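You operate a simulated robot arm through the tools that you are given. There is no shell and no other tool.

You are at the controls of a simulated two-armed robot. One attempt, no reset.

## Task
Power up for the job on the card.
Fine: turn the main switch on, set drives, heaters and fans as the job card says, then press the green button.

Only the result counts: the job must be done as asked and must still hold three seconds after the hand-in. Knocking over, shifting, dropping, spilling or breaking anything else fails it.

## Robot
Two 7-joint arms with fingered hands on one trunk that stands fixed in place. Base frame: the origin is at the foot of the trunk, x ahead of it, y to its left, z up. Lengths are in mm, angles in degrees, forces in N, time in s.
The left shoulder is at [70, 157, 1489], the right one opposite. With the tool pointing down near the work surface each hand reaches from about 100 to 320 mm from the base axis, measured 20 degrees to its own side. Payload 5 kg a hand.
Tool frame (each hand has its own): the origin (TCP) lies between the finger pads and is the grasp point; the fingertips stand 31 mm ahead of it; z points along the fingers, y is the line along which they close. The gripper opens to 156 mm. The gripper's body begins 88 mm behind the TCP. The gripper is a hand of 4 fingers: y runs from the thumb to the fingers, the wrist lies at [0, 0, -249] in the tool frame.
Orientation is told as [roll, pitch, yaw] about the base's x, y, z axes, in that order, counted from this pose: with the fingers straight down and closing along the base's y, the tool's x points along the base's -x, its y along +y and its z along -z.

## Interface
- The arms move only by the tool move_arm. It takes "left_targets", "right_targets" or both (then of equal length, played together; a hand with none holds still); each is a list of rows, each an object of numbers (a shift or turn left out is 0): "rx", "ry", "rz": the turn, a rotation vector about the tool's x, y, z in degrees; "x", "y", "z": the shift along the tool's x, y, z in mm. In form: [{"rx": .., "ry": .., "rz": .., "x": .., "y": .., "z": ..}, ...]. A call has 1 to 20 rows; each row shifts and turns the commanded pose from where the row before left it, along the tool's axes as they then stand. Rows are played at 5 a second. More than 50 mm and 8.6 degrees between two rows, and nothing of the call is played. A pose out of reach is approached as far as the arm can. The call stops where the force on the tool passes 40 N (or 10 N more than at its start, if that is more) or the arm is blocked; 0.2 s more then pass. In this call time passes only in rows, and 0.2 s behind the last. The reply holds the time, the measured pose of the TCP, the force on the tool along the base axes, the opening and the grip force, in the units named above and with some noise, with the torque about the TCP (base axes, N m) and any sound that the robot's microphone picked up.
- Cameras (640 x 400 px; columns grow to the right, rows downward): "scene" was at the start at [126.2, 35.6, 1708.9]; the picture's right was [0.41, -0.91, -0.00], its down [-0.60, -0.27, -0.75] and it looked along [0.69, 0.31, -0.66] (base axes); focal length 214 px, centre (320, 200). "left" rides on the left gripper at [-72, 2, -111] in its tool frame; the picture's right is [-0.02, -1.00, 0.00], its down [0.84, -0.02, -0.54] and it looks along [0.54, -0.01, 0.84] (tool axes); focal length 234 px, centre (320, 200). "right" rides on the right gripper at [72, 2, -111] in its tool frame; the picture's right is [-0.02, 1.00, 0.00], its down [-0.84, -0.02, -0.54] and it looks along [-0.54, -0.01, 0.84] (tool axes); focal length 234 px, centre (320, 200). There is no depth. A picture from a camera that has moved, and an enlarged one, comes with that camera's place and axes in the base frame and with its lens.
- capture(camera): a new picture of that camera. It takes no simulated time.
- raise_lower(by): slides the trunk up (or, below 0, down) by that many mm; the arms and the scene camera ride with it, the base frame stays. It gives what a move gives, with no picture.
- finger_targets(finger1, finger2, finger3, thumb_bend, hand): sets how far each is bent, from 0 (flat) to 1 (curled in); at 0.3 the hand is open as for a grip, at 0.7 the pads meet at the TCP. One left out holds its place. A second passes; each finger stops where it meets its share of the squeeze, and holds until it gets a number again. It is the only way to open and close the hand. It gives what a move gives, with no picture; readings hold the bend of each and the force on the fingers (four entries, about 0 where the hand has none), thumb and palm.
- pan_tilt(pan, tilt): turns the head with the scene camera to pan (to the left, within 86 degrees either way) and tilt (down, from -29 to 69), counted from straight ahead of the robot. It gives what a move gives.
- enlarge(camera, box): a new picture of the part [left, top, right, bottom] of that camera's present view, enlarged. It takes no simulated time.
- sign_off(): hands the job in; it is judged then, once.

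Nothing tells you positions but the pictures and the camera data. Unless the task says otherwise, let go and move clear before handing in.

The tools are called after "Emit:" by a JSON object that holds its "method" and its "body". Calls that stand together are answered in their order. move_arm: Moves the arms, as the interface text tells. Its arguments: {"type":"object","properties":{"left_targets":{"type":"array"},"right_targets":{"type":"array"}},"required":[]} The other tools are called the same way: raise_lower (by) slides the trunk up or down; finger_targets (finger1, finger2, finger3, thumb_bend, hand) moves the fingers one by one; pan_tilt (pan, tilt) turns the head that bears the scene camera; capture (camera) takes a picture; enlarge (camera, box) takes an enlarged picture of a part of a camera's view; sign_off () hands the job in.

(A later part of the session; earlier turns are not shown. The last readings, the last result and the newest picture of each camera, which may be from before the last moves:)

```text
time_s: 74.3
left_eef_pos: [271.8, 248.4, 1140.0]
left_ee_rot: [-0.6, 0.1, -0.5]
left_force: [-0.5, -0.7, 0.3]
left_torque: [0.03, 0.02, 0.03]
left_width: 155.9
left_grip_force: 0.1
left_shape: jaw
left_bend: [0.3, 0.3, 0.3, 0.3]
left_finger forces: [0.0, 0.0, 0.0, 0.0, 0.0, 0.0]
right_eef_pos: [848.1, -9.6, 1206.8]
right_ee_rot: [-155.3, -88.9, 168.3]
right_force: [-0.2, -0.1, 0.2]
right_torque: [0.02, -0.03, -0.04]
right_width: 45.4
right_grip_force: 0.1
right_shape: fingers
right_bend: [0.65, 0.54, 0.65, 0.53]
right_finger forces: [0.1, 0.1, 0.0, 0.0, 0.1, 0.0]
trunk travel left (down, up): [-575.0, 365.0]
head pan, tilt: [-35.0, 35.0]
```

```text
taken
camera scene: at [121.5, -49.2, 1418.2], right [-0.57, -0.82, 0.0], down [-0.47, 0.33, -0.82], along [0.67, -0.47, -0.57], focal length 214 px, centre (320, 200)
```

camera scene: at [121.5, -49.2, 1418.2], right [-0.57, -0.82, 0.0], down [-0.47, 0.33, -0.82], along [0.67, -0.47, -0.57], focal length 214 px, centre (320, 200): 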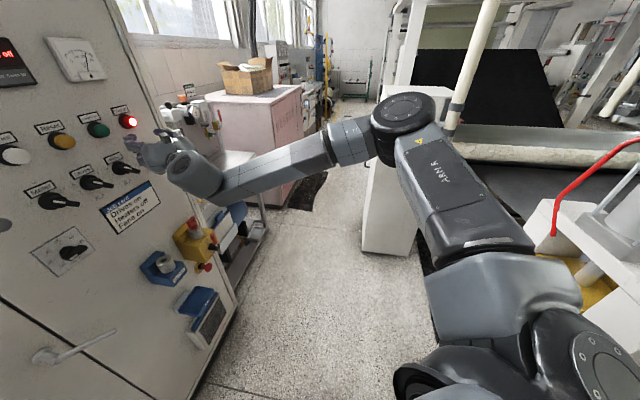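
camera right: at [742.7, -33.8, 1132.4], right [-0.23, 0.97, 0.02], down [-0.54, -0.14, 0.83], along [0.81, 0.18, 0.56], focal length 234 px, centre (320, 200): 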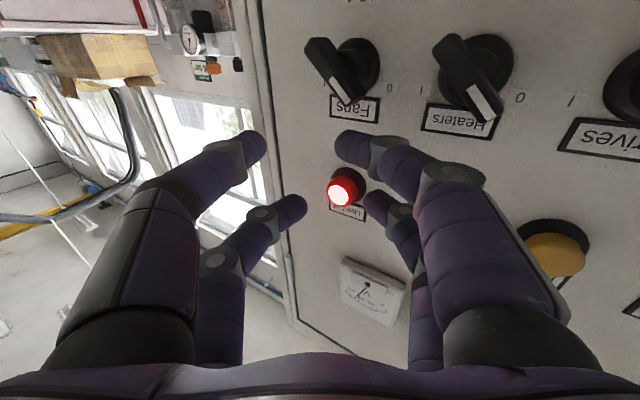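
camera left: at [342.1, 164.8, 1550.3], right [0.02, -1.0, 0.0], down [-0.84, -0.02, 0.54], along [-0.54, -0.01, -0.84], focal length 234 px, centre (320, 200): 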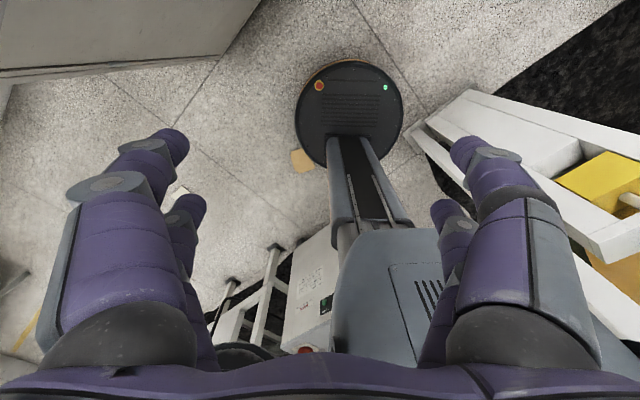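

This is a hard limit. A fit of the stops shows the fingertips reach furthest (w≈660–668) with the hand further left, turned a little more to the left, and using the outstretched right-side digit; so I'll use the thumb as a peg to push the bar's upper end from left to right. I back off, turn the hand and shape the fingers.

Emit:
{"method": "move_arm", "body": {"right_targets": [{"y": -10.9, "z": -16.8}, {"y": -10.9, "z": -16.8}, {"y": -10.9, "z": -16.8}, {"rx": -7.8}, {"rx": -7.8}, {"rx": -7.8}, {"rx": -7.8}, {"rx": -7.0}]}}

Emit:
{"method": "finger_targets", "body": {"hand": "right", "finger1": 1.0, "finger2": 0.7, "finger3": 0.7, "thumb_bend": 0.35}}

Emit:
{"method": "raise_lower", "body": {"by": -40}}

Emit:
{"method": "pan_tilt", "body": {"pan": 5, "tilt": 25}}

Emit:
{"method": "capture", "body": {"camera": "right"}}

Emit:
{"method": "capture", "body": {"camera": "scene"}}

```text
time_s: 76.1
left_eef_pos: [271.3, 250.1, 1139.3]
left_ee_rot: [-0.6, 0.0, -0.6]
left_force: [0.6, 0.7, 0.1]
left_torque: [-0.02, -0.02, 0.01]
left_width: 156.1
left_grip_force: 0.0
left_shape: jaw
left_bend: [0.3, 0.3, 0.3, 0.3]
left_finger forces: [0.1, 0.1, 0.0, 0.1, 0.0, 0.0]
right_eef_pos: [802.0, -44.6, 1207.0]
right_ee_rot: [-136.7, -88.2, -175.4]
right_force: [0.6, -0.6, -1.4]
right_torque: [0.0, -0.02, 0.01]
right_width: 45.6
right_grip_force: 0.1
right_shape: fingers
right_bend: [0.65, 0.54, 0.65, 0.53]
right_finger forces: [0.0, 0.1, 0.1, 0.1, 0.0, 0.0]
right hand out of reach, approached as far as the arm can: row 7
trunk travel left (down, up): [-575.0, 365.0]
head pan, tilt: [-35.0, 35.0]
```

```text
time_s: 77.1
left_eef_pos: [270.9, 248.8, 1139.7]
left_ee_rot: [-0.5, 0.1, -0.5]
left_force: [-0.3, 0.5, 0.0]
left_torque: [0.0, 0.0, -0.01]
left_width: 156.1
left_grip_force: 0.0
left_shape: jaw
left_bend: [0.3, 0.3, 0.3, 0.3]
left_finger forces: [0.0, 0.0, 0.0, 0.0, 0.0, 0.0]
right_eef_pos: [800.5, -45.3, 1206.4]
right_ee_rot: [-142.8, -88.4, -169.2]
right_force: [-0.5, 0.1, 0.2]
right_torque: [0.03, -0.02, 0.01]
right_width: 66.1
right_grip_force: 0.1
right_shape: fingers
right_bend: [1.0, 0.7, 0.7, 0.35]
right_finger forces: [0.0, 0.1, 0.0, 0.1, 0.0, 0.1]
trunk travel left (down, up): [-575.0, 365.0]
head pan, tilt: [-35.0, 35.0]
```

```text
time_s: 77.9
left_eef_pos: [270.8, 248.1, 1099.0]
left_ee_rot: [-0.5, -0.1, -0.4]
left_force: [-0.3, -0.6, 0.8]
left_torque: [0.0, -0.04, 0.01]
left_width: 156.0
left_grip_force: 0.0
left_shape: jaw
left_bend: [0.3, 0.3, 0.3, 0.3]
left_finger forces: [0.1, 0.0, 0.1, 0.0, 0.1, 0.0]
right_eef_pos: [799.6, -45.1, 1168.0]
right_ee_rot: [-143.6, -88.2, -168.4]
right_force: [-0.3, -0.4, 0.0]
right_torque: [-0.02, 0.02, 0.04]
right_width: 65.9
right_grip_force: 0.1
right_shape: fingers
right_bend: [1.0, 0.7, 0.7, 0.35]
right_finger forces: [0.1, 0.0, 0.0, 0.0, 0.0, 0.0]
trunk travel left (down, up): [-535.0, 405.0]
head pan, tilt: [-35.0, 35.0]
```

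```text
time_s: 79.0
left_eef_pos: [271.2, 247.6, 1100.2]
left_ee_rot: [-0.4, 0.0, -0.6]
left_force: [-0.1, 0.0, 1.2]
left_torque: [-0.01, -0.01, 0.0]
left_width: 156.0
left_grip_force: 0.0
left_shape: jaw
left_bend: [0.3, 0.3, 0.3, 0.3]
left_finger forces: [0.0, 0.0, 0.1, 0.0, 0.0, 0.0]
right_eef_pos: [801.0, -44.6, 1166.6]
right_ee_rot: [-143.6, -88.2, -168.7]
right_force: [0.2, 0.6, -0.2]
right_torque: [-0.01, 0.02, 0.0]
right_width: 66.0
right_grip_force: 0.1
right_shape: fingers
right_bend: [1.0, 0.7, 0.7, 0.35]
right_finger forces: [0.1, 0.0, 0.0, 0.1, 0.0, 0.1]
trunk travel left (down, up): [-535.0, 405.0]
head pan, tilt: [5.0, 25.0]
```

```text
taken
camera right: at [727.6, -126.9, 1092.2], right [-0.74, 0.67, 0.01], down [-0.38, -0.42, 0.83], along [0.56, 0.61, 0.56], focal length 234 px, centre (320, 200)
```

right: 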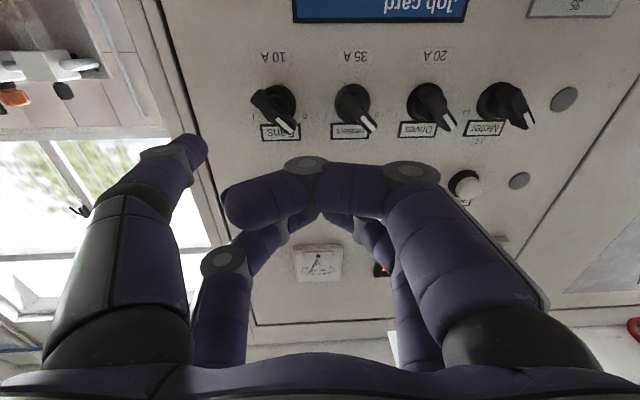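

```text
taken
camera scene: at [141.0, 9.1, 1393.9], right [0.09, -1.0, 0.0], down [-0.42, -0.04, -0.91], along [0.9, 0.08, -0.42], focal length 214 px, centre (320, 200)
```

scene: 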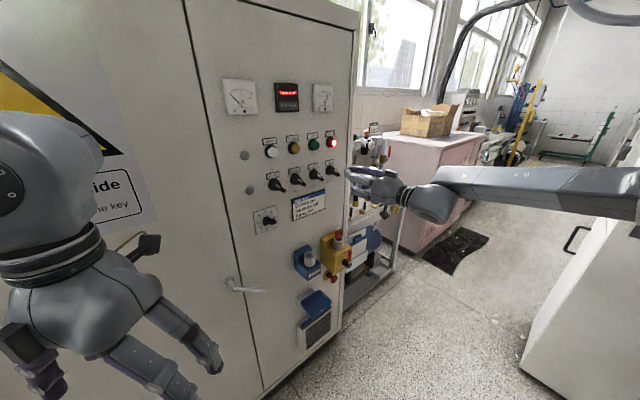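

The thumb now sticks out as a peg on the right side with the other digits folded. I move left and up so that the thumb sits just left of the Fans bar's upper end, still standing off.

Emit:
{"method": "move_arm", "body": {"right_targets": [{"x": -10.5, "y": 36, "z": 18}, {"x": -10.5, "y": 36, "z": 18}]}}

Emit:
{"method": "capture", "body": {"camera": "right"}}

Emit:
{"method": "enlarge", "body": {"camera": "scene", "box": [255, 130, 415, 230]}}

```text
time_s: 79.6
left_eef_pos: [271.6, 248.4, 1098.9]
left_ee_rot: [-0.5, 0.0, -0.5]
left_force: [0.2, 0.4, -0.8]
left_torque: [-0.02, 0.0, 0.01]
left_width: 155.9
left_grip_force: 0.0
left_shape: jaw
left_bend: [0.3, 0.3, 0.3, 0.3]
left_finger forces: [0.1, 0.0, 0.1, 0.0, 0.1, 0.1]
right_eef_pos: [769.5, 31.1, 1188.5]
right_ee_rot: [-142.0, -88.3, -170.2]
right_force: [0.4, 0.3, 0.4]
right_torque: [0.02, 0.01, -0.01]
right_width: 66.2
right_grip_force: 0.1
right_shape: fingers
right_bend: [1.0, 0.7, 0.7, 0.35]
right_finger forces: [0.0, 0.0, 0.0, 0.1, 0.0, 0.1]
trunk travel left (down, up): [-535.0, 405.0]
head pan, tilt: [5.0, 25.0]
```

```text
taken
camera right: at [696.7, -51.1, 1113.2], right [-0.74, 0.67, 0.01], down [-0.38, -0.42, 0.83], along [0.56, 0.61, 0.56], focal length 234 px, centre (320, 200)
```

right: 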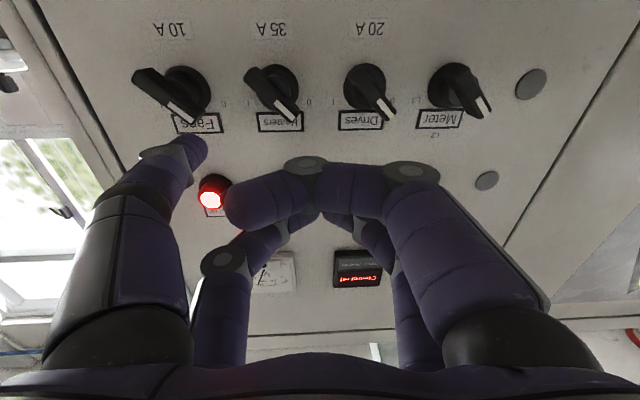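

```text
4.00 times, centred on (335, 180) of scene
camera zoom: at [140.9, 10.3, 1393.9], right [0.09, -1.0, 0.0], down [-0.42, -0.04, -0.91], along [0.9, 0.08, -0.42], focal length 858 px, centre (260, 280)
```

zoom: 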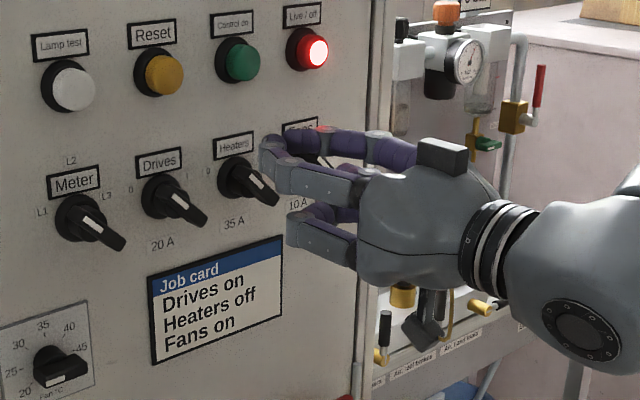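

I enlarge the view to see the thumb tip against the Fans knob.

Emit:
{"method": "enlarge", "body": {"camera": "right", "box": [110, 50, 290, 180]}}

```text
3.08 times, centred on (200, 115) of right
camera zoom: at [696.7, -51.1, 1113.2], right [-0.74, 0.67, 0.01], down [-0.38, -0.42, 0.83], along [0.56, 0.61, 0.56], focal length 720 px, centre (689, 462)
```

zoom: 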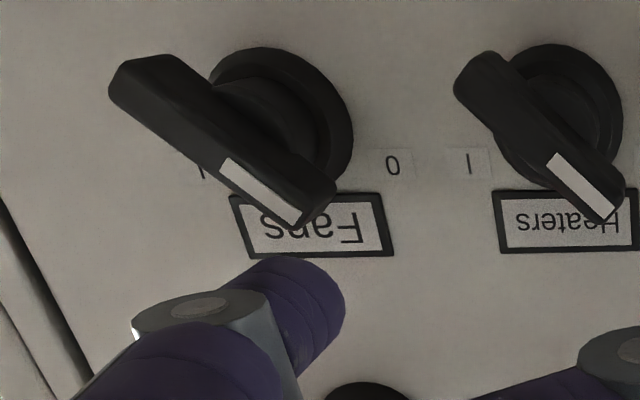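

The bar front turns out nearer than I thought (w≈646, tail to head about 50 mm), so the thumb tip will overlap it by 10 mm or more. I approach with the thumb passing just left of the bar's upper end.

Emit:
{"method": "move_arm", "body": {"right_targets": [{"x": 3, "y": 2, "z": 22}, {"z": 22}, {"z": 14}]}}

Emit:
{"method": "enlarge", "body": {"camera": "right", "box": [110, 50, 290, 180]}}

Emit:
{"method": "enlarge", "body": {"camera": "scene", "box": [255, 130, 375, 210]}}

```text
time_s: 80.4
left_eef_pos: [270.9, 247.9, 1098.7]
left_ee_rot: [-0.5, 0.0, -0.7]
left_force: [-0.3, -0.8, 0.5]
left_torque: [-0.01, 0.03, -0.02]
left_width: 155.8
left_grip_force: 0.0
left_shape: jaw
left_bend: [0.3, 0.3, 0.3, 0.3]
left_finger forces: [0.1, 0.0, 0.0, 0.0, 0.1, 0.0]
right_eef_pos: [808.6, 72.9, 1186.4]
right_ee_rot: [-143.6, -88.3, -168.6]
right_force: [-0.5, 0.2, 0.9]
right_torque: [0.02, 0.01, -0.01]
right_width: 65.8
right_grip_force: 0.1
right_shape: fingers
right_bend: [1.0, 0.7, 0.7, 0.35]
right_finger forces: [0.1, 0.0, 0.0, 0.0, 0.0, 0.1]
trunk travel left (down, up): [-535.0, 405.0]
head pan, tilt: [5.0, 25.0]
```

```text
3.08 times, centred on (200, 115) of right
camera zoom: at [736.1, -8.2, 1110.7], right [-0.74, 0.67, 0.01], down [-0.37, -0.42, 0.83], along [0.56, 0.61, 0.56], focal length 720 px, centre (689, 462)
```

zoom: 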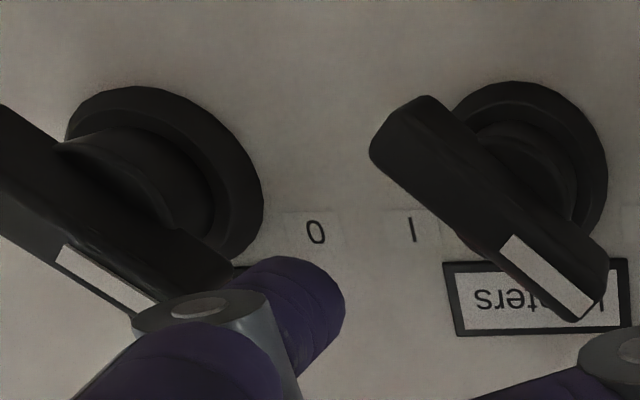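

```text
5.00 times, centred on (315, 170) of scene
camera zoom: at [141.5, 9.3, 1393.9], right [0.09, -1.0, 0.0], down [-0.42, -0.04, -0.91], along [0.9, 0.08, -0.42], focal length 1072 px, centre (345, 350)
```

zoom: 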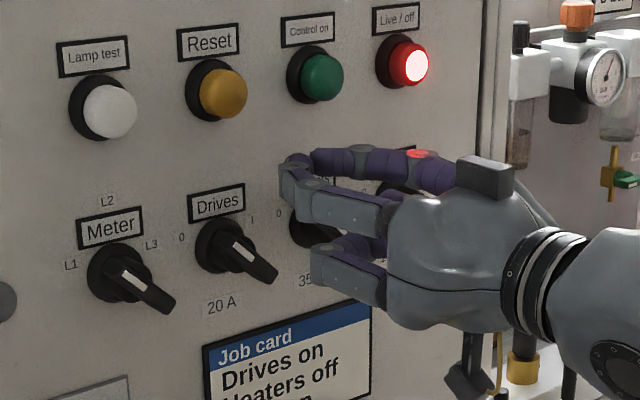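

The thumb tip is just left of the bar's head, level with the bar front. I go in the last 12 mm.

Emit:
{"method": "move_arm", "body": {"right_targets": [{"z": 6}, {"z": 6}]}}

Emit:
{"method": "enlarge", "body": {"camera": "right", "box": [110, 50, 290, 180]}}

```text
time_s: 81.0
left_eef_pos: [272.3, 248.6, 1099.1]
left_ee_rot: [-0.5, 0.0, -0.5]
left_force: [-0.4, -0.3, 0.1]
left_torque: [0.0, -0.01, 0.05]
left_width: 155.9
left_grip_force: 0.2
left_shape: jaw
left_bend: [0.3, 0.3, 0.3, 0.3]
left_finger forces: [0.0, 0.1, 0.0, 0.0, 0.0, 0.0]
right_eef_pos: [817.1, 82.1, 1186.6]
right_ee_rot: [-142.0, -88.3, -170.3]
right_force: [-0.7, -1.1, 0.2]
right_torque: [0.0, -0.03, 0.02]
right_width: 66.3
right_grip_force: 0.1
right_shape: fingers
right_bend: [1.0, 0.7, 0.7, 0.35]
right_finger forces: [0.0, 0.0, 0.0, 0.1, 0.0, 0.1]
trunk travel left (down, up): [-535.0, 405.0]
head pan, tilt: [5.0, 25.0]
```

```text
3.08 times, centred on (200, 115) of right
camera zoom: at [743.7, 1.2, 1111.1], right [-0.74, 0.67, 0.01], down [-0.38, -0.42, 0.83], along [0.56, 0.61, 0.56], focal length 720 px, centre (689, 462)
```

zoom: 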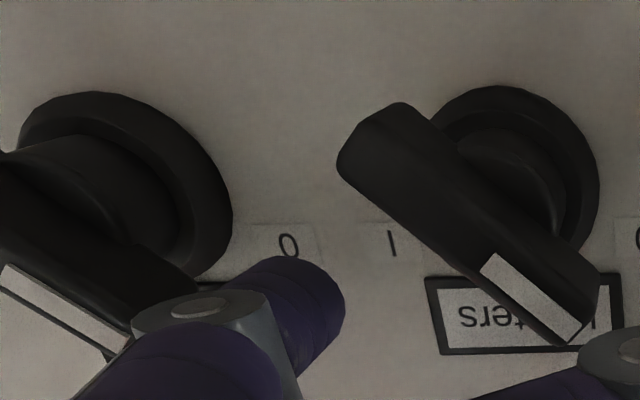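

Still within reach (w=628), with the thumb tip about 12 mm past the bar front. I start pushing right in small steps.

Emit:
{"method": "move_arm", "body": {"right_targets": [{"z": 3, "y": -4}, {"y": -5}, {"y": -5}, {"y": -5}]}}

Emit:
{"method": "capture", "body": {"camera": "right"}}

Emit:
{"method": "enlarge", "body": {"camera": "scene", "box": [255, 130, 375, 210]}}

```text
time_s: 82.0
left_eef_pos: [270.1, 248.6, 1100.1]
left_ee_rot: [-0.5, -0.1, -0.5]
left_force: [0.6, 0.1, 1.2]
left_torque: [0.0, -0.02, 0.0]
left_width: 155.7
left_grip_force: 0.0
left_shape: jaw
left_bend: [0.3, 0.3, 0.3, 0.3]
left_finger forces: [0.0, 0.1, 0.0, 0.1, 0.1, 0.1]
right_eef_pos: [827.4, 72.4, 1189.6]
right_ee_rot: [-143.5, -88.0, -168.6]
right_force: [-3.8, 3.3, 3.2]
right_torque: [-0.03, -0.05, 0.03]
right_width: 63.5
right_grip_force: 3.4
right_shape: fingers
right_bend: [1.0, 0.7, 0.7, 0.37]
right_finger forces: [0.1, 0.0, 0.1, 0.1, 6.4, 0.1]
right hand out of reach, approached as far as the arm can: row 2
trunk travel left (down, up): [-535.0, 405.0]
head pan, tilt: [5.0, 25.0]
```

```text
taken
camera right: at [755.6, -10.0, 1114.6], right [-0.74, 0.67, 0.0], down [-0.38, -0.42, 0.82], along [0.55, 0.61, 0.57], focal length 234 px, centre (320, 200)
```

right: 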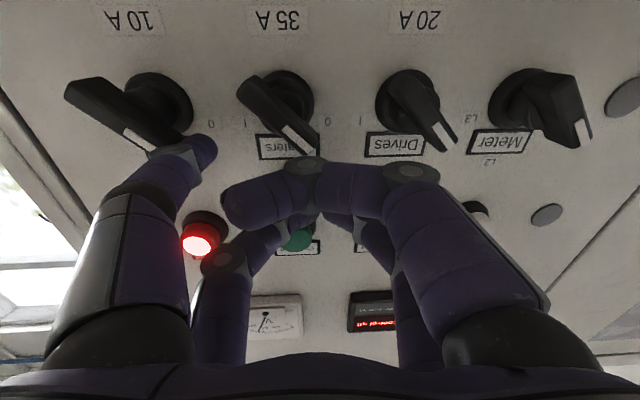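

```text
5.00 times, centred on (315, 170) of scene
camera zoom: at [139.7, 10.1, 1394.2], right [0.09, -1.0, 0.0], down [-0.42, -0.04, -0.91], along [0.9, 0.08, -0.42], focal length 1072 px, centre (345, 350)
```

zoom: 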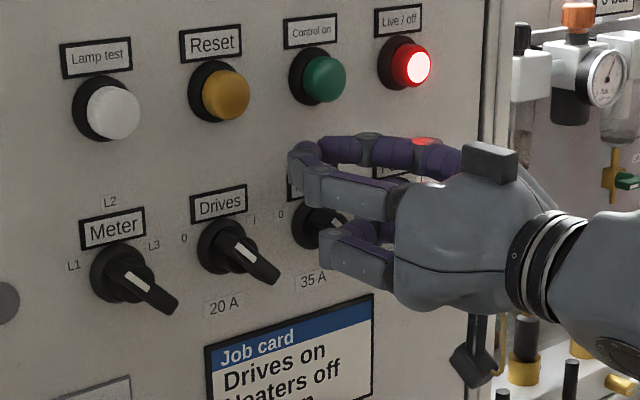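

The thumb has met the bar (6 N) and flexes a little; the bar has not yet turned. I push on a bit further.

Emit:
{"method": "move_arm", "body": {"right_targets": [{"y": -5}, {"y": -5}]}}

Emit:
{"method": "enlarge", "body": {"camera": "right", "box": [40, 50, 260, 200]}}

```text
time_s: 82.6
left_eef_pos: [268.8, 247.9, 1099.7]
left_ee_rot: [-0.5, -0.2, -0.5]
left_force: [0.9, 0.5, -0.8]
left_torque: [0.04, 0.0, 0.04]
left_width: 156.1
left_grip_force: 0.0
left_shape: jaw
left_bend: [0.3, 0.3, 0.3, 0.3]
left_finger forces: [0.0, 0.1, 0.0, 0.0, 0.0, 0.0]
right_eef_pos: [832.4, 65.7, 1191.3]
right_ee_rot: [-141.4, -87.9, -170.4]
right_force: [-12.0, 6.9, 7.3]
right_torque: [-0.11, -0.17, -0.07]
right_width: 61.5
right_grip_force: 7.2
right_shape: fingers
right_bend: [1.0, 0.7, 0.7, 0.39]
right_finger forces: [0.1, 0.0, 0.0, 0.0, 14.8, 0.0]
trunk travel left (down, up): [-535.0, 405.0]
head pan, tilt: [5.0, 25.0]
```

```text
2.67 times, centred on (150, 125) of right
camera zoom: at [760.3, -16.0, 1116.1], right [-0.74, 0.67, 0.0], down [-0.38, -0.42, 0.82], along [0.55, 0.61, 0.57], focal length 624 px, centre (773, 400)
```

zoom: 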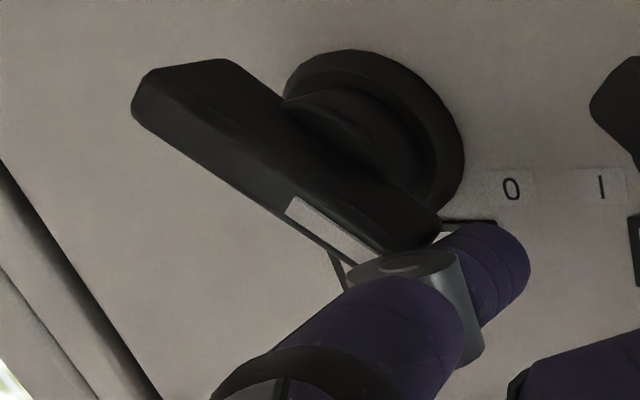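

The reaction points up and left, so the thumb is pushing on the bar's end face and not its side. I ease off left and go lower, so the thumb sits on the lower-left side of the bar, and then push along the arc (up-right, right, then level).

Emit:
{"method": "move_arm", "body": {"right_targets": [{"y": 8}, {"y": 8}, {"x": 8, "y": 2}, {"x": 8}, {"x": 7}]}}

Emit:
{"method": "enlarge", "body": {"camera": "right", "box": [70, 40, 290, 190]}}

Emit:
{"method": "enlarge", "body": {"camera": "scene", "box": [255, 130, 375, 210]}}

```text
time_s: 83.8
left_eef_pos: [272.3, 248.4, 1100.0]
left_ee_rot: [-0.5, 0.0, -0.5]
left_force: [0.6, 1.2, -0.2]
left_torque: [-0.01, -0.02, 0.02]
left_width: 155.9
left_grip_force: 0.1
left_shape: jaw
left_bend: [0.3, 0.3, 0.3, 0.3]
left_finger forces: [0.1, 0.1, 0.2, 0.0, 0.0, 0.0]
right_eef_pos: [821.0, 72.3, 1164.2]
right_ee_rot: [-141.8, -88.3, -170.5]
right_force: [-0.3, 0.6, 0.9]
right_torque: [-0.01, -0.02, -0.01]
right_width: 66.0
right_grip_force: 0.2
right_shape: fingers
right_bend: [1.0, 0.7, 0.7, 0.35]
right_finger forces: [0.0, 0.0, 0.0, 0.0, 0.0, 0.1]
right hand out of reach, approached as far as the arm can: row 4
trunk travel left (down, up): [-535.0, 405.0]
head pan, tilt: [5.0, 25.0]
```

```text
2.67 times, centred on (180, 115) of right
camera zoom: at [748.2, -10.2, 1089.6], right [-0.74, 0.67, 0.01], down [-0.37, -0.42, 0.83], along [0.56, 0.61, 0.56], focal length 624 px, centre (693, 427)
```

zoom: 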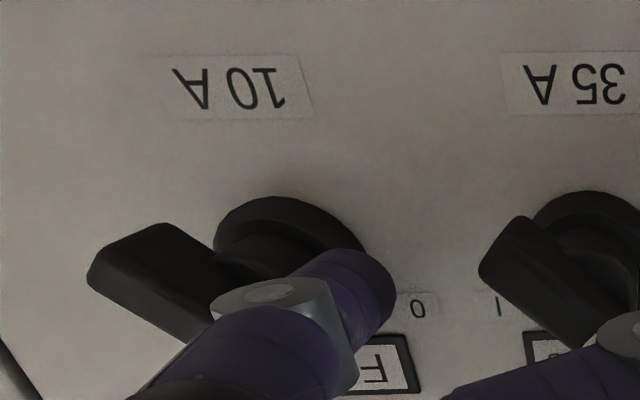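

```text
5.00 times, centred on (315, 170) of scene
camera zoom: at [141.3, 9.5, 1393.9], right [0.09, -1.0, 0.0], down [-0.42, -0.04, -0.91], along [0.9, 0.08, -0.42], focal length 1072 px, centre (345, 350)
```

zoom: 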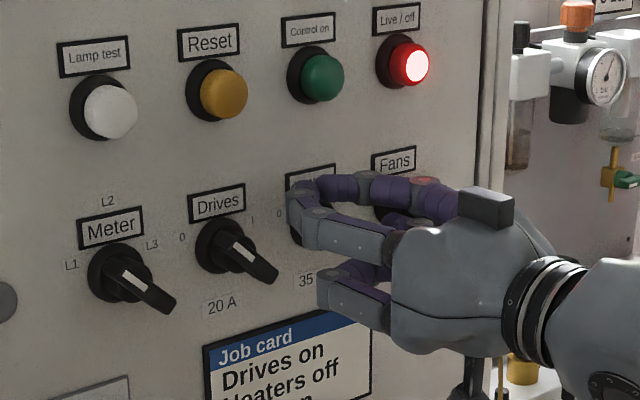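

The thumb is now beside the bar's lower-left face but only about 7 mm deep. I back off, lower the trunk 40 mm for more reach and return to the same spot a little deeper.

Emit:
{"method": "move_arm", "body": {"right_targets": [{"z": -20}, {"z": -20}]}}

Emit:
{"method": "raise_lower", "body": {"by": -40}}

Emit:
{"method": "move_arm", "body": {"right_targets": [{"x": -20}, {"x": -22}, {"z": 18}]}}

Emit:
{"method": "enlarge", "body": {"camera": "right", "box": [70, 40, 290, 190]}}

```text
time_s: 84.4
left_eef_pos: [271.7, 247.0, 1099.0]
left_ee_rot: [-0.3, -0.1, -0.6]
left_force: [-0.5, 1.1, 0.4]
left_torque: [0.03, -0.03, 0.01]
left_width: 156.1
left_grip_force: 0.2
left_shape: jaw
left_bend: [0.3, 0.3, 0.3, 0.3]
left_finger forces: [0.0, 0.0, 0.1, 0.0, 0.0, 0.1]
right_eef_pos: [794.8, 42.8, 1164.9]
right_ee_rot: [-145.0, -88.3, -167.1]
right_force: [-0.6, -0.2, -0.7]
right_torque: [0.01, -0.01, 0.0]
right_width: 66.0
right_grip_force: 0.1
right_shape: fingers
right_bend: [1.0, 0.7, 0.7, 0.35]
right_finger forces: [0.1, 0.0, 0.0, 0.0, 0.0, 0.0]
trunk travel left (down, up): [-535.0, 405.0]
head pan, tilt: [5.0, 25.0]
```

```text
time_s: 85.2
left_eef_pos: [271.2, 248.7, 1059.8]
left_ee_rot: [-0.4, 0.0, -0.6]
left_force: [-0.2, -0.7, 0.2]
left_torque: [0.0, -0.06, 0.01]
left_width: 155.8
left_grip_force: 0.0
left_shape: jaw
left_bend: [0.3, 0.3, 0.3, 0.3]
left_finger forces: [0.1, 0.1, 0.1, 0.0, 0.0, 0.1]
right_eef_pos: [794.9, 42.5, 1124.9]
right_ee_rot: [-143.8, -88.2, -168.4]
right_force: [-0.6, 0.4, -0.6]
right_torque: [-0.01, -0.01, 0.0]
right_width: 66.0
right_grip_force: 0.0
right_shape: fingers
right_bend: [1.0, 0.7, 0.7, 0.35]
right_finger forces: [0.0, 0.0, 0.0, 0.0, 0.0, 0.0]
trunk travel left (down, up): [-495.0, 445.0]
head pan, tilt: [5.0, 25.0]
```

```text
time_s: 86.0
left_eef_pos: [271.7, 248.0, 1059.4]
left_ee_rot: [-0.6, 0.1, -0.6]
left_force: [-0.3, 1.5, 0.0]
left_torque: [-0.01, 0.06, -0.03]
left_width: 155.7
left_grip_force: 0.0
left_shape: jaw
left_bend: [0.3, 0.3, 0.3, 0.3]
left_finger forces: [0.0, 0.1, 0.0, 0.1, 0.1, 0.0]
right_eef_pos: [807.3, 55.4, 1164.8]
right_ee_rot: [-144.1, -88.4, -168.0]
right_force: [1.2, 0.2, -0.3]
right_torque: [0.02, 0.0, 0.02]
right_width: 66.0
right_grip_force: 0.0
right_shape: fingers
right_bend: [1.0, 0.7, 0.7, 0.35]
right_finger forces: [0.0, 0.0, 0.1, 0.1, 0.1, 0.0]
trunk travel left (down, up): [-495.0, 445.0]
head pan, tilt: [5.0, 25.0]
```

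```text
2.67 times, centred on (180, 115) of right
camera zoom: at [735.1, -26.3, 1089.7], right [-0.74, 0.67, 0.01], down [-0.37, -0.42, 0.83], along [0.56, 0.61, 0.56], focal length 624 px, centre (693, 427)
```

zoom: 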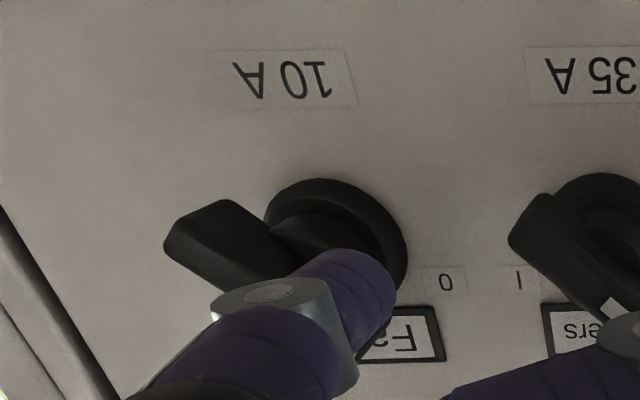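

The thumb is aligned left of the bar and still in front of it. I go in about 28 mm.

Emit:
{"method": "move_arm", "body": {"right_targets": [{"z": 12}, {"z": 10}, {"z": 8}]}}

Emit:
{"method": "enlarge", "body": {"camera": "right", "box": [70, 40, 290, 190]}}

```text
time_s: 86.8
left_eef_pos: [270.5, 249.3, 1058.8]
left_ee_rot: [-0.6, 0.0, -0.5]
left_force: [-0.3, -0.6, 0.6]
left_torque: [-0.01, 0.01, 0.01]
left_width: 156.0
left_grip_force: 0.1
left_shape: jaw
left_bend: [0.3, 0.3, 0.3, 0.3]
left_finger forces: [0.0, 0.0, 0.1, 0.0, 0.0, 0.0]
right_eef_pos: [826.5, 78.2, 1168.0]
right_ee_rot: [-142.9, -88.2, -169.1]
right_force: [0.1, -0.5, 1.3]
right_torque: [-0.02, -0.01, 0.02]
right_width: 65.8
right_grip_force: 0.1
right_shape: fingers
right_bend: [1.0, 0.7, 0.7, 0.35]
right_finger forces: [0.0, 0.1, 0.0, 0.1, 0.0, 0.0]
trunk travel left (down, up): [-495.0, 445.0]
head pan, tilt: [5.0, 25.0]
```

```text
2.67 times, centred on (180, 115) of right
camera zoom: at [753.5, -3.4, 1092.4], right [-0.74, 0.67, 0.01], down [-0.38, -0.42, 0.82], along [0.56, 0.61, 0.57], focal length 624 px, centre (693, 427)
```

zoom: 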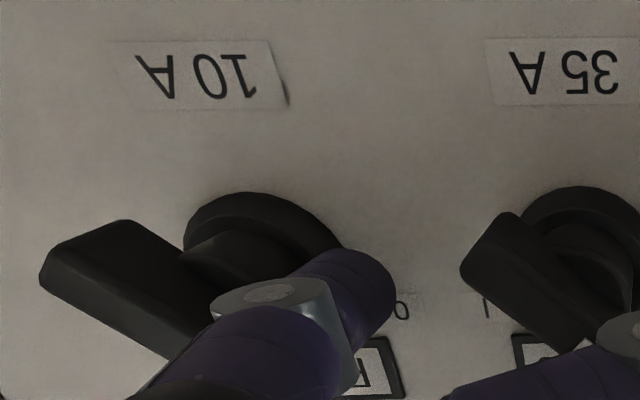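

The thumb tip is about 15 mm deep beside the bar. I push along the arc: up and right.

Emit:
{"method": "move_arm", "body": {"right_targets": [{"x": -3, "y": -4}, {"x": -4, "y": -4}, {"x": -5, "y": -4}, {"x": -5, "y": -4}, {"x": -4, "y": -4}]}}

Emit:
{"method": "capture", "body": {"camera": "right"}}

Emit:
{"method": "enlarge", "body": {"camera": "scene", "box": [255, 130, 375, 210]}}

```text
time_s: 88.0
left_eef_pos: [271.9, 248.5, 1060.3]
left_ee_rot: [-0.5, 0.0, -0.5]
left_force: [-0.1, 0.4, 0.1]
left_torque: [0.01, 0.03, 0.0]
left_width: 156.0
left_grip_force: 0.1
left_shape: jaw
left_bend: [0.3, 0.3, 0.3, 0.3]
left_finger forces: [0.0, 0.0, 0.1, 0.0, 0.0, 0.1]
right_eef_pos: [840.9, 66.1, 1189.8]
right_ee_rot: [-142.7, -88.2, -169.2]
right_force: [-3.4, 3.1, -0.7]
right_torque: [0.13, 0.15, 0.04]
right_width: 64.5
right_grip_force: 2.9
right_shape: fingers
right_bend: [1.0, 0.7, 0.7, 0.36]
right_finger forces: [0.1, 0.0, 0.0, 0.0, 4.9, 0.0]
trunk travel left (down, up): [-495.0, 445.0]
head pan, tilt: [5.0, 25.0]
```

```text
taken
camera right: at [766.9, -15.8, 1114.4], right [-0.74, 0.67, 0.01], down [-0.38, -0.42, 0.82], along [0.55, 0.61, 0.57], focal length 234 px, centre (320, 200)
```

right: 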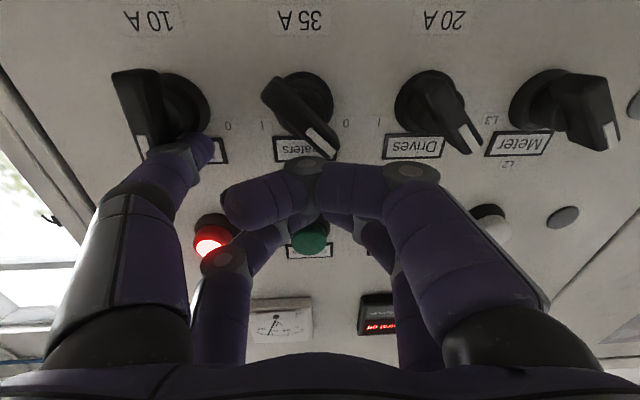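

```text
5.00 times, centred on (315, 170) of scene
camera zoom: at [140.5, 9.9, 1354.1], right [0.09, -1.0, 0.0], down [-0.42, -0.04, -0.91], along [0.9, 0.08, -0.42], focal length 1072 px, centre (345, 350)
```

zoom: 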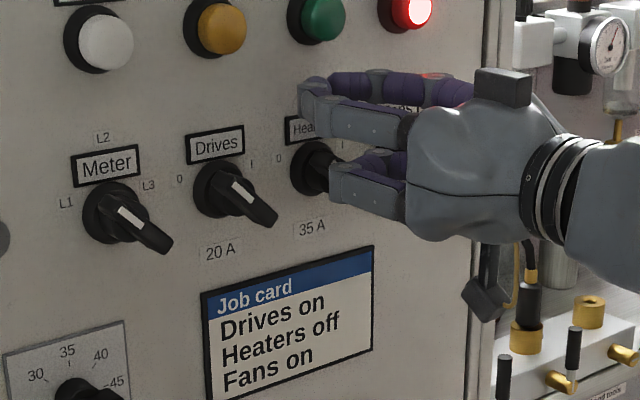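

The Fans bar is turning and now stands about upright. I keep pushing right along the arc.

Emit:
{"method": "move_arm", "body": {"right_targets": [{"x": -2, "y": -5}, {"x": -2, "y": -5}, {"x": -1, "y": -5}]}}

Emit:
{"method": "enlarge", "body": {"camera": "right", "box": [70, 40, 290, 190]}}

Emit:
{"method": "capture", "body": {"camera": "right"}}

```text
time_s: 88.8
left_eef_pos: [270.8, 247.7, 1059.9]
left_ee_rot: [-0.5, -0.1, -0.5]
left_force: [0.3, 0.0, 0.4]
left_torque: [0.05, 0.02, -0.02]
left_width: 155.7
left_grip_force: 0.0
left_shape: jaw
left_bend: [0.3, 0.3, 0.3, 0.3]
left_finger forces: [0.1, 0.0, 0.1, 0.0, 0.0, 0.1]
right_eef_pos: [847.9, 52.9, 1193.5]
right_ee_rot: [-145.2, -88.0, -167.0]
right_force: [-2.0, 3.3, 2.7]
right_torque: [0.0, -0.09, 0.11]
right_width: 63.9
right_grip_force: 2.4
right_shape: fingers
right_bend: [1.0, 0.7, 0.7, 0.36]
right_finger forces: [0.1, 0.0, 0.0, 0.1, 4.4, 0.0]
trunk travel left (down, up): [-495.0, 445.0]
head pan, tilt: [5.0, 25.0]
```

```text
2.67 times, centred on (180, 115) of right
camera zoom: at [776.3, -27.8, 1118.9], right [-0.74, 0.67, 0.0], down [-0.38, -0.42, 0.82], along [0.55, 0.61, 0.57], focal length 624 px, centre (693, 427)
```

zoom: 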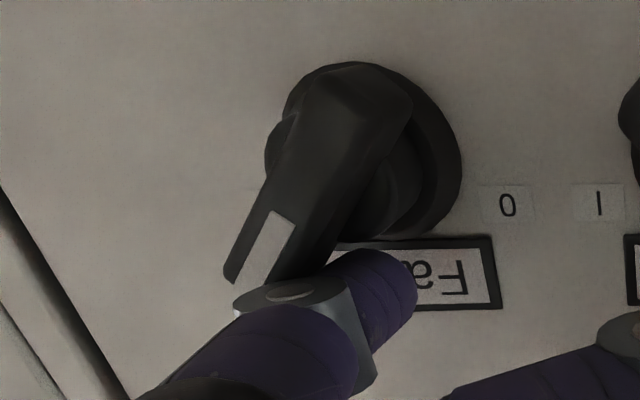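

```text
taken
camera right: at [776.3, -27.8, 1118.9], right [-0.74, 0.67, 0.0], down [-0.38, -0.42, 0.82], along [0.55, 0.61, 0.57], focal length 234 px, centre (320, 200)
```

right: 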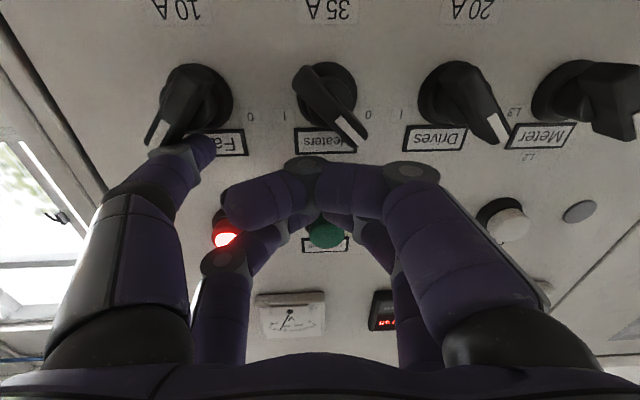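

The bar is past upright, turning toward I. I push on right and slightly down to bring it to its end stop.

Emit:
{"method": "move_arm", "body": {"right_targets": [{"x": 1, "y": -4, "z": 2}, {"x": 2, "y": -4, "z": 1}]}}

Emit:
{"method": "enlarge", "body": {"camera": "right", "box": [70, 40, 290, 190]}}

```text
time_s: 89.4
left_eef_pos: [267.6, 249.4, 1058.1]
left_ee_rot: [-0.5, -0.1, -0.5]
left_force: [-0.1, -0.2, 0.7]
left_torque: [0.01, 0.0, -0.02]
left_width: 156.0
left_grip_force: 0.0
left_shape: jaw
left_bend: [0.3, 0.3, 0.3, 0.3]
left_finger forces: [0.0, 0.0, 0.1, 0.0, 0.0, 0.1]
right_eef_pos: [850.5, 50.8, 1192.6]
right_ee_rot: [-144.9, -87.8, -167.1]
right_force: [-11.3, 3.6, 8.4]
right_torque: [-0.27, -0.25, -0.26]
right_width: 62.8
right_grip_force: 7.0
right_shape: fingers
right_bend: [1.0, 0.7, 0.7, 0.38]
right_finger forces: [0.0, 0.0, 0.0, 0.1, 13.9, 0.1]
right hand out of reach, approached as far as the arm can: row 1
trunk travel left (down, up): [-495.0, 445.0]
head pan, tilt: [5.0, 25.0]
```

```text
2.67 times, centred on (180, 115) of right
camera zoom: at [779.3, -31.3, 1117.3], right [-0.74, 0.67, 0.0], down [-0.38, -0.42, 0.82], along [0.55, 0.61, 0.57], focal length 624 px, centre (693, 427)
```

zoom: 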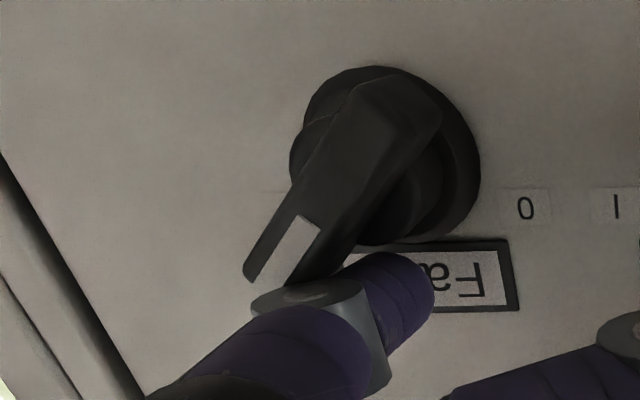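

The push now meets firm resistance (14 N) square to a bar at about +45°, so it seems to be at its stop. I back off and check.

Emit:
{"method": "move_arm", "body": {"right_targets": [{"x": -5, "y": 5}, {"x": -4, "y": 6}, {"z": -20}, {"z": -30}, {"z": -30}]}}

Emit:
{"method": "enlarge", "body": {"camera": "right", "box": [100, 40, 440, 190]}}

Emit:
{"method": "enlarge", "body": {"camera": "scene", "box": [255, 130, 375, 210]}}

```text
time_s: 90.6
left_eef_pos: [269.9, 248.9, 1060.0]
left_ee_rot: [-0.5, -0.1, -0.5]
left_force: [0.0, 0.0, 0.4]
left_torque: [0.02, -0.02, -0.04]
left_width: 156.0
left_grip_force: 0.0
left_shape: jaw
left_bend: [0.3, 0.3, 0.3, 0.3]
left_finger forces: [0.1, 0.1, 0.0, 0.1, 0.1, 0.0]
right_eef_pos: [791.3, -3.1, 1198.1]
right_ee_rot: [-143.3, -88.1, -168.8]
right_force: [-0.7, 0.2, 0.1]
right_torque: [-0.02, -0.02, -0.04]
right_width: 66.0
right_grip_force: 0.2
right_shape: fingers
right_bend: [1.0, 0.7, 0.7, 0.35]
right_finger forces: [0.1, 0.0, 0.1, 0.0, 0.0, 0.1]
trunk travel left (down, up): [-495.0, 445.0]
head pan, tilt: [5.0, 25.0]
```

```text
1.88 times, centred on (270, 115) of right
camera zoom: at [719.1, -84.6, 1122.6], right [-0.74, 0.67, 0.0], down [-0.38, -0.42, 0.82], along [0.55, 0.61, 0.57], focal length 441 px, centre (414, 360)
```

zoom: 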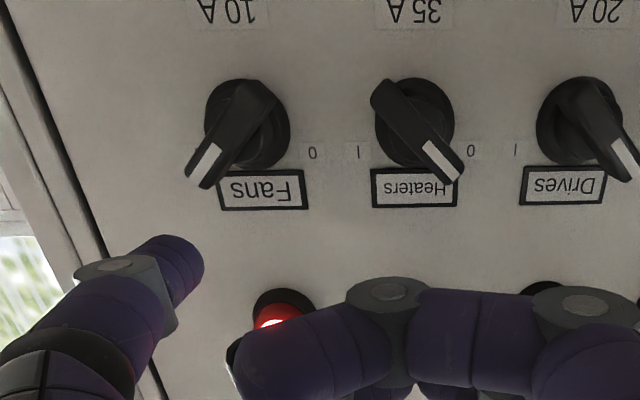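

```text
5.00 times, centred on (315, 170) of scene
camera zoom: at [139.8, 9.1, 1354.1], right [0.09, -1.0, 0.0], down [-0.42, -0.04, -0.91], along [0.9, 0.08, -0.42], focal length 1072 px, centre (345, 350)
```

zoom: 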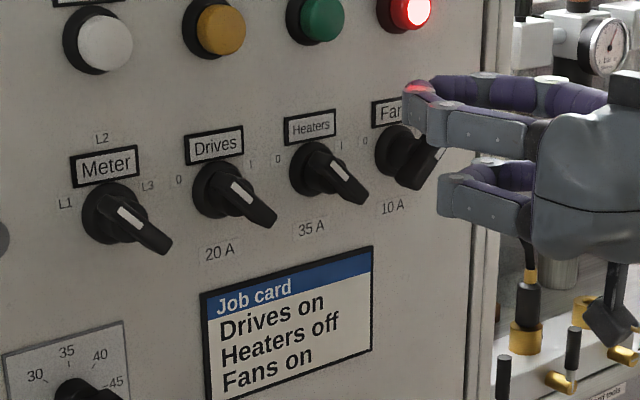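

Fans now points to the upper right, at I. I enlarge to measure its angle against the others.

Emit:
{"method": "enlarge", "body": {"camera": "right", "box": [190, 70, 270, 150]}}

Emit:
{"method": "enlarge", "body": {"camera": "right", "box": [280, 70, 360, 150]}}

```text
5.00 times, centred on (230, 110) of right
camera zoom: at [719.1, -84.6, 1122.6], right [-0.74, 0.67, 0.0], down [-0.38, -0.42, 0.82], along [0.55, 0.61, 0.57], focal length 1171 px, centre (770, 650)
```

zoom: 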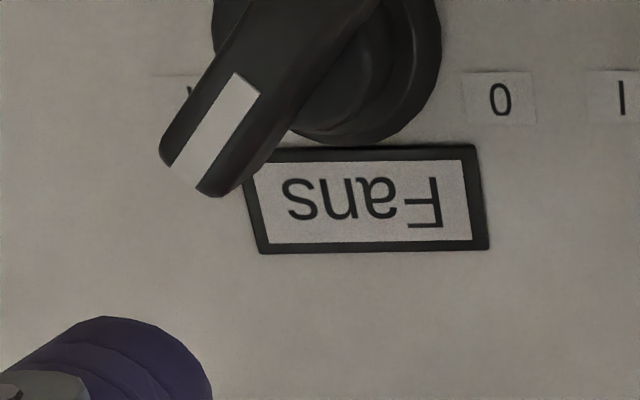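

```text
5.00 times, centred on (320, 110) of right
camera zoom: at [719.1, -84.6, 1122.6], right [-0.74, 0.67, 0.0], down [-0.38, -0.42, 0.82], along [0.55, 0.61, 0.57], focal length 1171 px, centre (320, 650)
```

zoom: 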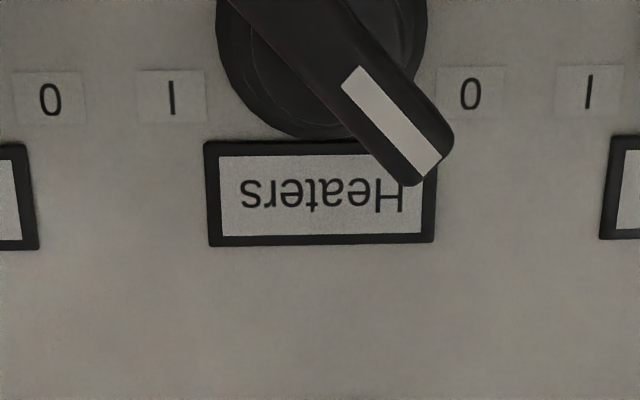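

Fans measures +45°, exactly at I, while Heaters stays at 0. For Drives I'll use finger 1 (lower-left) as the peg in the same way, since that keeps the hand where the reach is good; I change the finger shapes while standing clear.

Emit:
{"method": "finger_targets", "body": {"hand": "right", "finger1": 0.35}}

Emit:
{"method": "finger_targets", "body": {"hand": "right", "thumb_bend": 1.0}}

Emit:
{"method": "move_arm", "body": {"right_targets": [{"x": 14, "y": 20, "rx": 4}, {"x": 14, "y": 20, "z": 5}]}}

Emit:
{"method": "capture", "body": {"camera": "right"}}

Emit:
{"method": "enlarge", "body": {"camera": "right", "box": [340, 50, 520, 180]}}

```text
time_s: 91.6
left_eef_pos: [271.5, 248.3, 1059.4]
left_ee_rot: [-0.5, 0.0, -0.6]
left_force: [-0.4, 0.7, 0.5]
left_torque: [0.0, 0.01, -0.02]
left_width: 156.1
left_grip_force: 0.0
left_shape: jaw
left_bend: [0.3, 0.3, 0.3, 0.3]
left_finger forces: [0.0, 0.0, 0.0, 0.0, 0.0, 0.1]
right_eef_pos: [793.3, -2.3, 1195.9]
right_ee_rot: [-143.6, -88.3, -168.6]
right_force: [-0.3, 0.3, -0.4]
right_torque: [-0.02, -0.02, -0.02]
right_width: 140.3
right_grip_force: 0.0
right_shape: fingers
right_bend: [0.35, 0.7, 0.7, 0.35]
right_finger forces: [0.0, 0.0, 0.0, 0.0, 0.1, 0.0]
trunk travel left (down, up): [-495.0, 445.0]
head pan, tilt: [5.0, 25.0]
```

```text
time_s: 92.6
left_eef_pos: [270.8, 247.9, 1059.6]
left_ee_rot: [-0.5, 0.0, -0.4]
left_force: [-0.8, 0.0, 0.2]
left_torque: [0.0, -0.01, 0.02]
left_width: 156.0
left_grip_force: 0.0
left_shape: jaw
left_bend: [0.3, 0.3, 0.3, 0.3]
left_finger forces: [0.0, 0.0, 0.0, 0.0, 0.0, 0.0]
right_eef_pos: [793.5, -2.1, 1195.6]
right_ee_rot: [-143.4, -88.3, -168.7]
right_force: [0.9, 0.1, 1.3]
right_torque: [0.0, -0.01, -0.03]
right_width: 52.5
right_grip_force: 0.0
right_shape: fingers
right_bend: [0.35, 0.7, 0.7, 1.0]
right_finger forces: [0.1, 0.0, 0.0, 0.0, 0.1, 0.0]
trunk travel left (down, up): [-495.0, 445.0]
head pan, tilt: [5.0, 25.0]
```

```text
time_s: 93.2
left_eef_pos: [271.7, 249.3, 1059.1]
left_ee_rot: [-0.5, 0.1, -0.5]
left_force: [0.7, 0.0, -0.2]
left_torque: [-0.02, -0.02, 0.01]
left_width: 155.9
left_grip_force: 0.1
left_shape: jaw
left_bend: [0.3, 0.3, 0.3, 0.3]
left_finger forces: [0.0, 0.0, 0.0, 0.1, 0.0, 0.0]
right_eef_pos: [768.0, 31.0, 1168.6]
right_ee_rot: [-146.0, -88.4, -170.2]
right_force: [1.2, -0.1, 0.9]
right_torque: [0.0, 0.04, -0.05]
right_width: 52.7
right_grip_force: 0.0
right_shape: fingers
right_bend: [0.35, 0.7, 0.7, 1.0]
right_finger forces: [0.0, 0.0, 0.0, 0.0, 0.0, 0.1]
trunk travel left (down, up): [-495.0, 445.0]
head pan, tilt: [5.0, 25.0]
```

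```text
taken
camera right: at [690.4, -45.4, 1092.9], right [-0.69, 0.72, 0.01], down [-0.4, -0.4, 0.82], along [0.6, 0.57, 0.57], focal length 234 px, centre (320, 200)
```

right: 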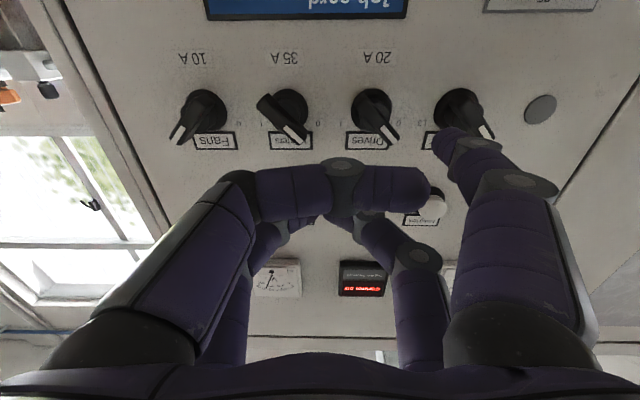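

```text
3.08 times, centred on (430, 115) of right
camera zoom: at [690.4, -45.4, 1092.9], right [-0.69, 0.72, 0.01], down [-0.4, -0.4, 0.82], along [0.6, 0.57, 0.57], focal length 720 px, centre (-18, 462)
```

zoom: 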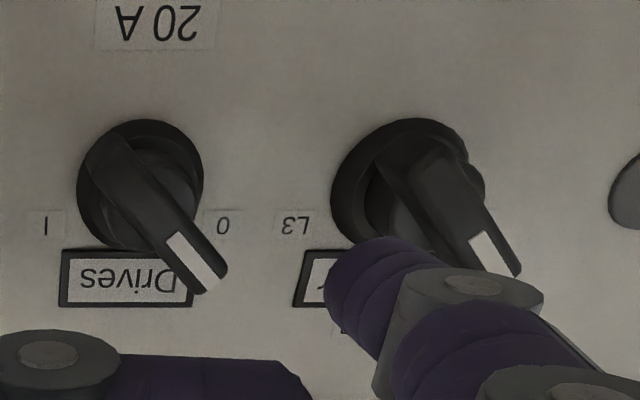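

Finger 1 is lined up to pass left of the Drives bar (axis at u≈485, z≈1149). I go in.

Emit:
{"method": "move_arm", "body": {"right_targets": [{"y": 1.5, "z": 22}, {"y": 1.5, "z": 22}, {"z": 18}]}}

Emit:
{"method": "enlarge", "body": {"camera": "right", "box": [330, 50, 550, 200]}}

Emit:
{"method": "enlarge", "body": {"camera": "scene", "box": [225, 130, 345, 210]}}

```text
time_s: 94.0
left_eef_pos: [272.7, 248.8, 1058.9]
left_ee_rot: [-0.5, 0.0, -0.6]
left_force: [0.9, 0.0, 0.0]
left_torque: [0.01, 0.03, 0.01]
left_width: 156.0
left_grip_force: 0.0
left_shape: jaw
left_bend: [0.3, 0.3, 0.3, 0.3]
left_finger forces: [0.0, 0.0, 0.0, 0.0, 0.0, 0.1]
right_eef_pos: [812.4, 73.6, 1168.9]
right_ee_rot: [-147.6, -88.3, -168.5]
right_force: [0.5, 0.1, -0.5]
right_torque: [0.04, -0.01, 0.03]
right_width: 52.7
right_grip_force: 0.0
right_shape: fingers
right_bend: [0.35, 0.7, 0.7, 1.0]
right_finger forces: [0.1, 0.1, 0.0, 0.0, 0.0, 0.0]
trunk travel left (down, up): [-495.0, 445.0]
head pan, tilt: [5.0, 25.0]
```

```text
2.67 times, centred on (440, 125) of right
camera zoom: at [735.0, -1.8, 1093.7], right [-0.69, 0.72, 0.01], down [-0.4, -0.4, 0.82], along [0.6, 0.57, 0.57], focal length 624 px, centre (0, 400)
```

zoom: 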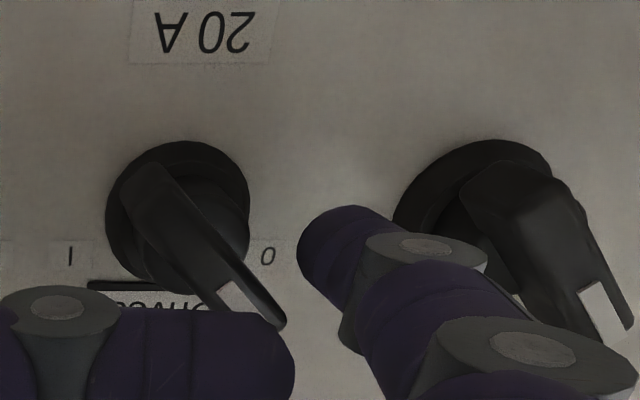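

```text
5.00 times, centred on (285, 170) of scene
camera zoom: at [141.7, 9.5, 1353.9], right [0.09, -1.0, 0.0], down [-0.42, -0.04, -0.91], along [0.9, 0.08, -0.42], focal length 1072 px, centre (495, 350)
```

zoom: 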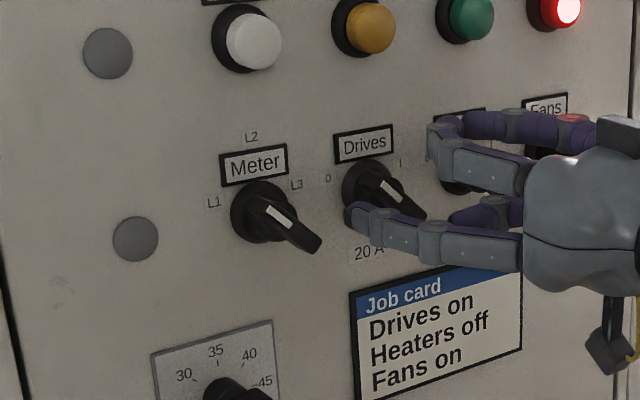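

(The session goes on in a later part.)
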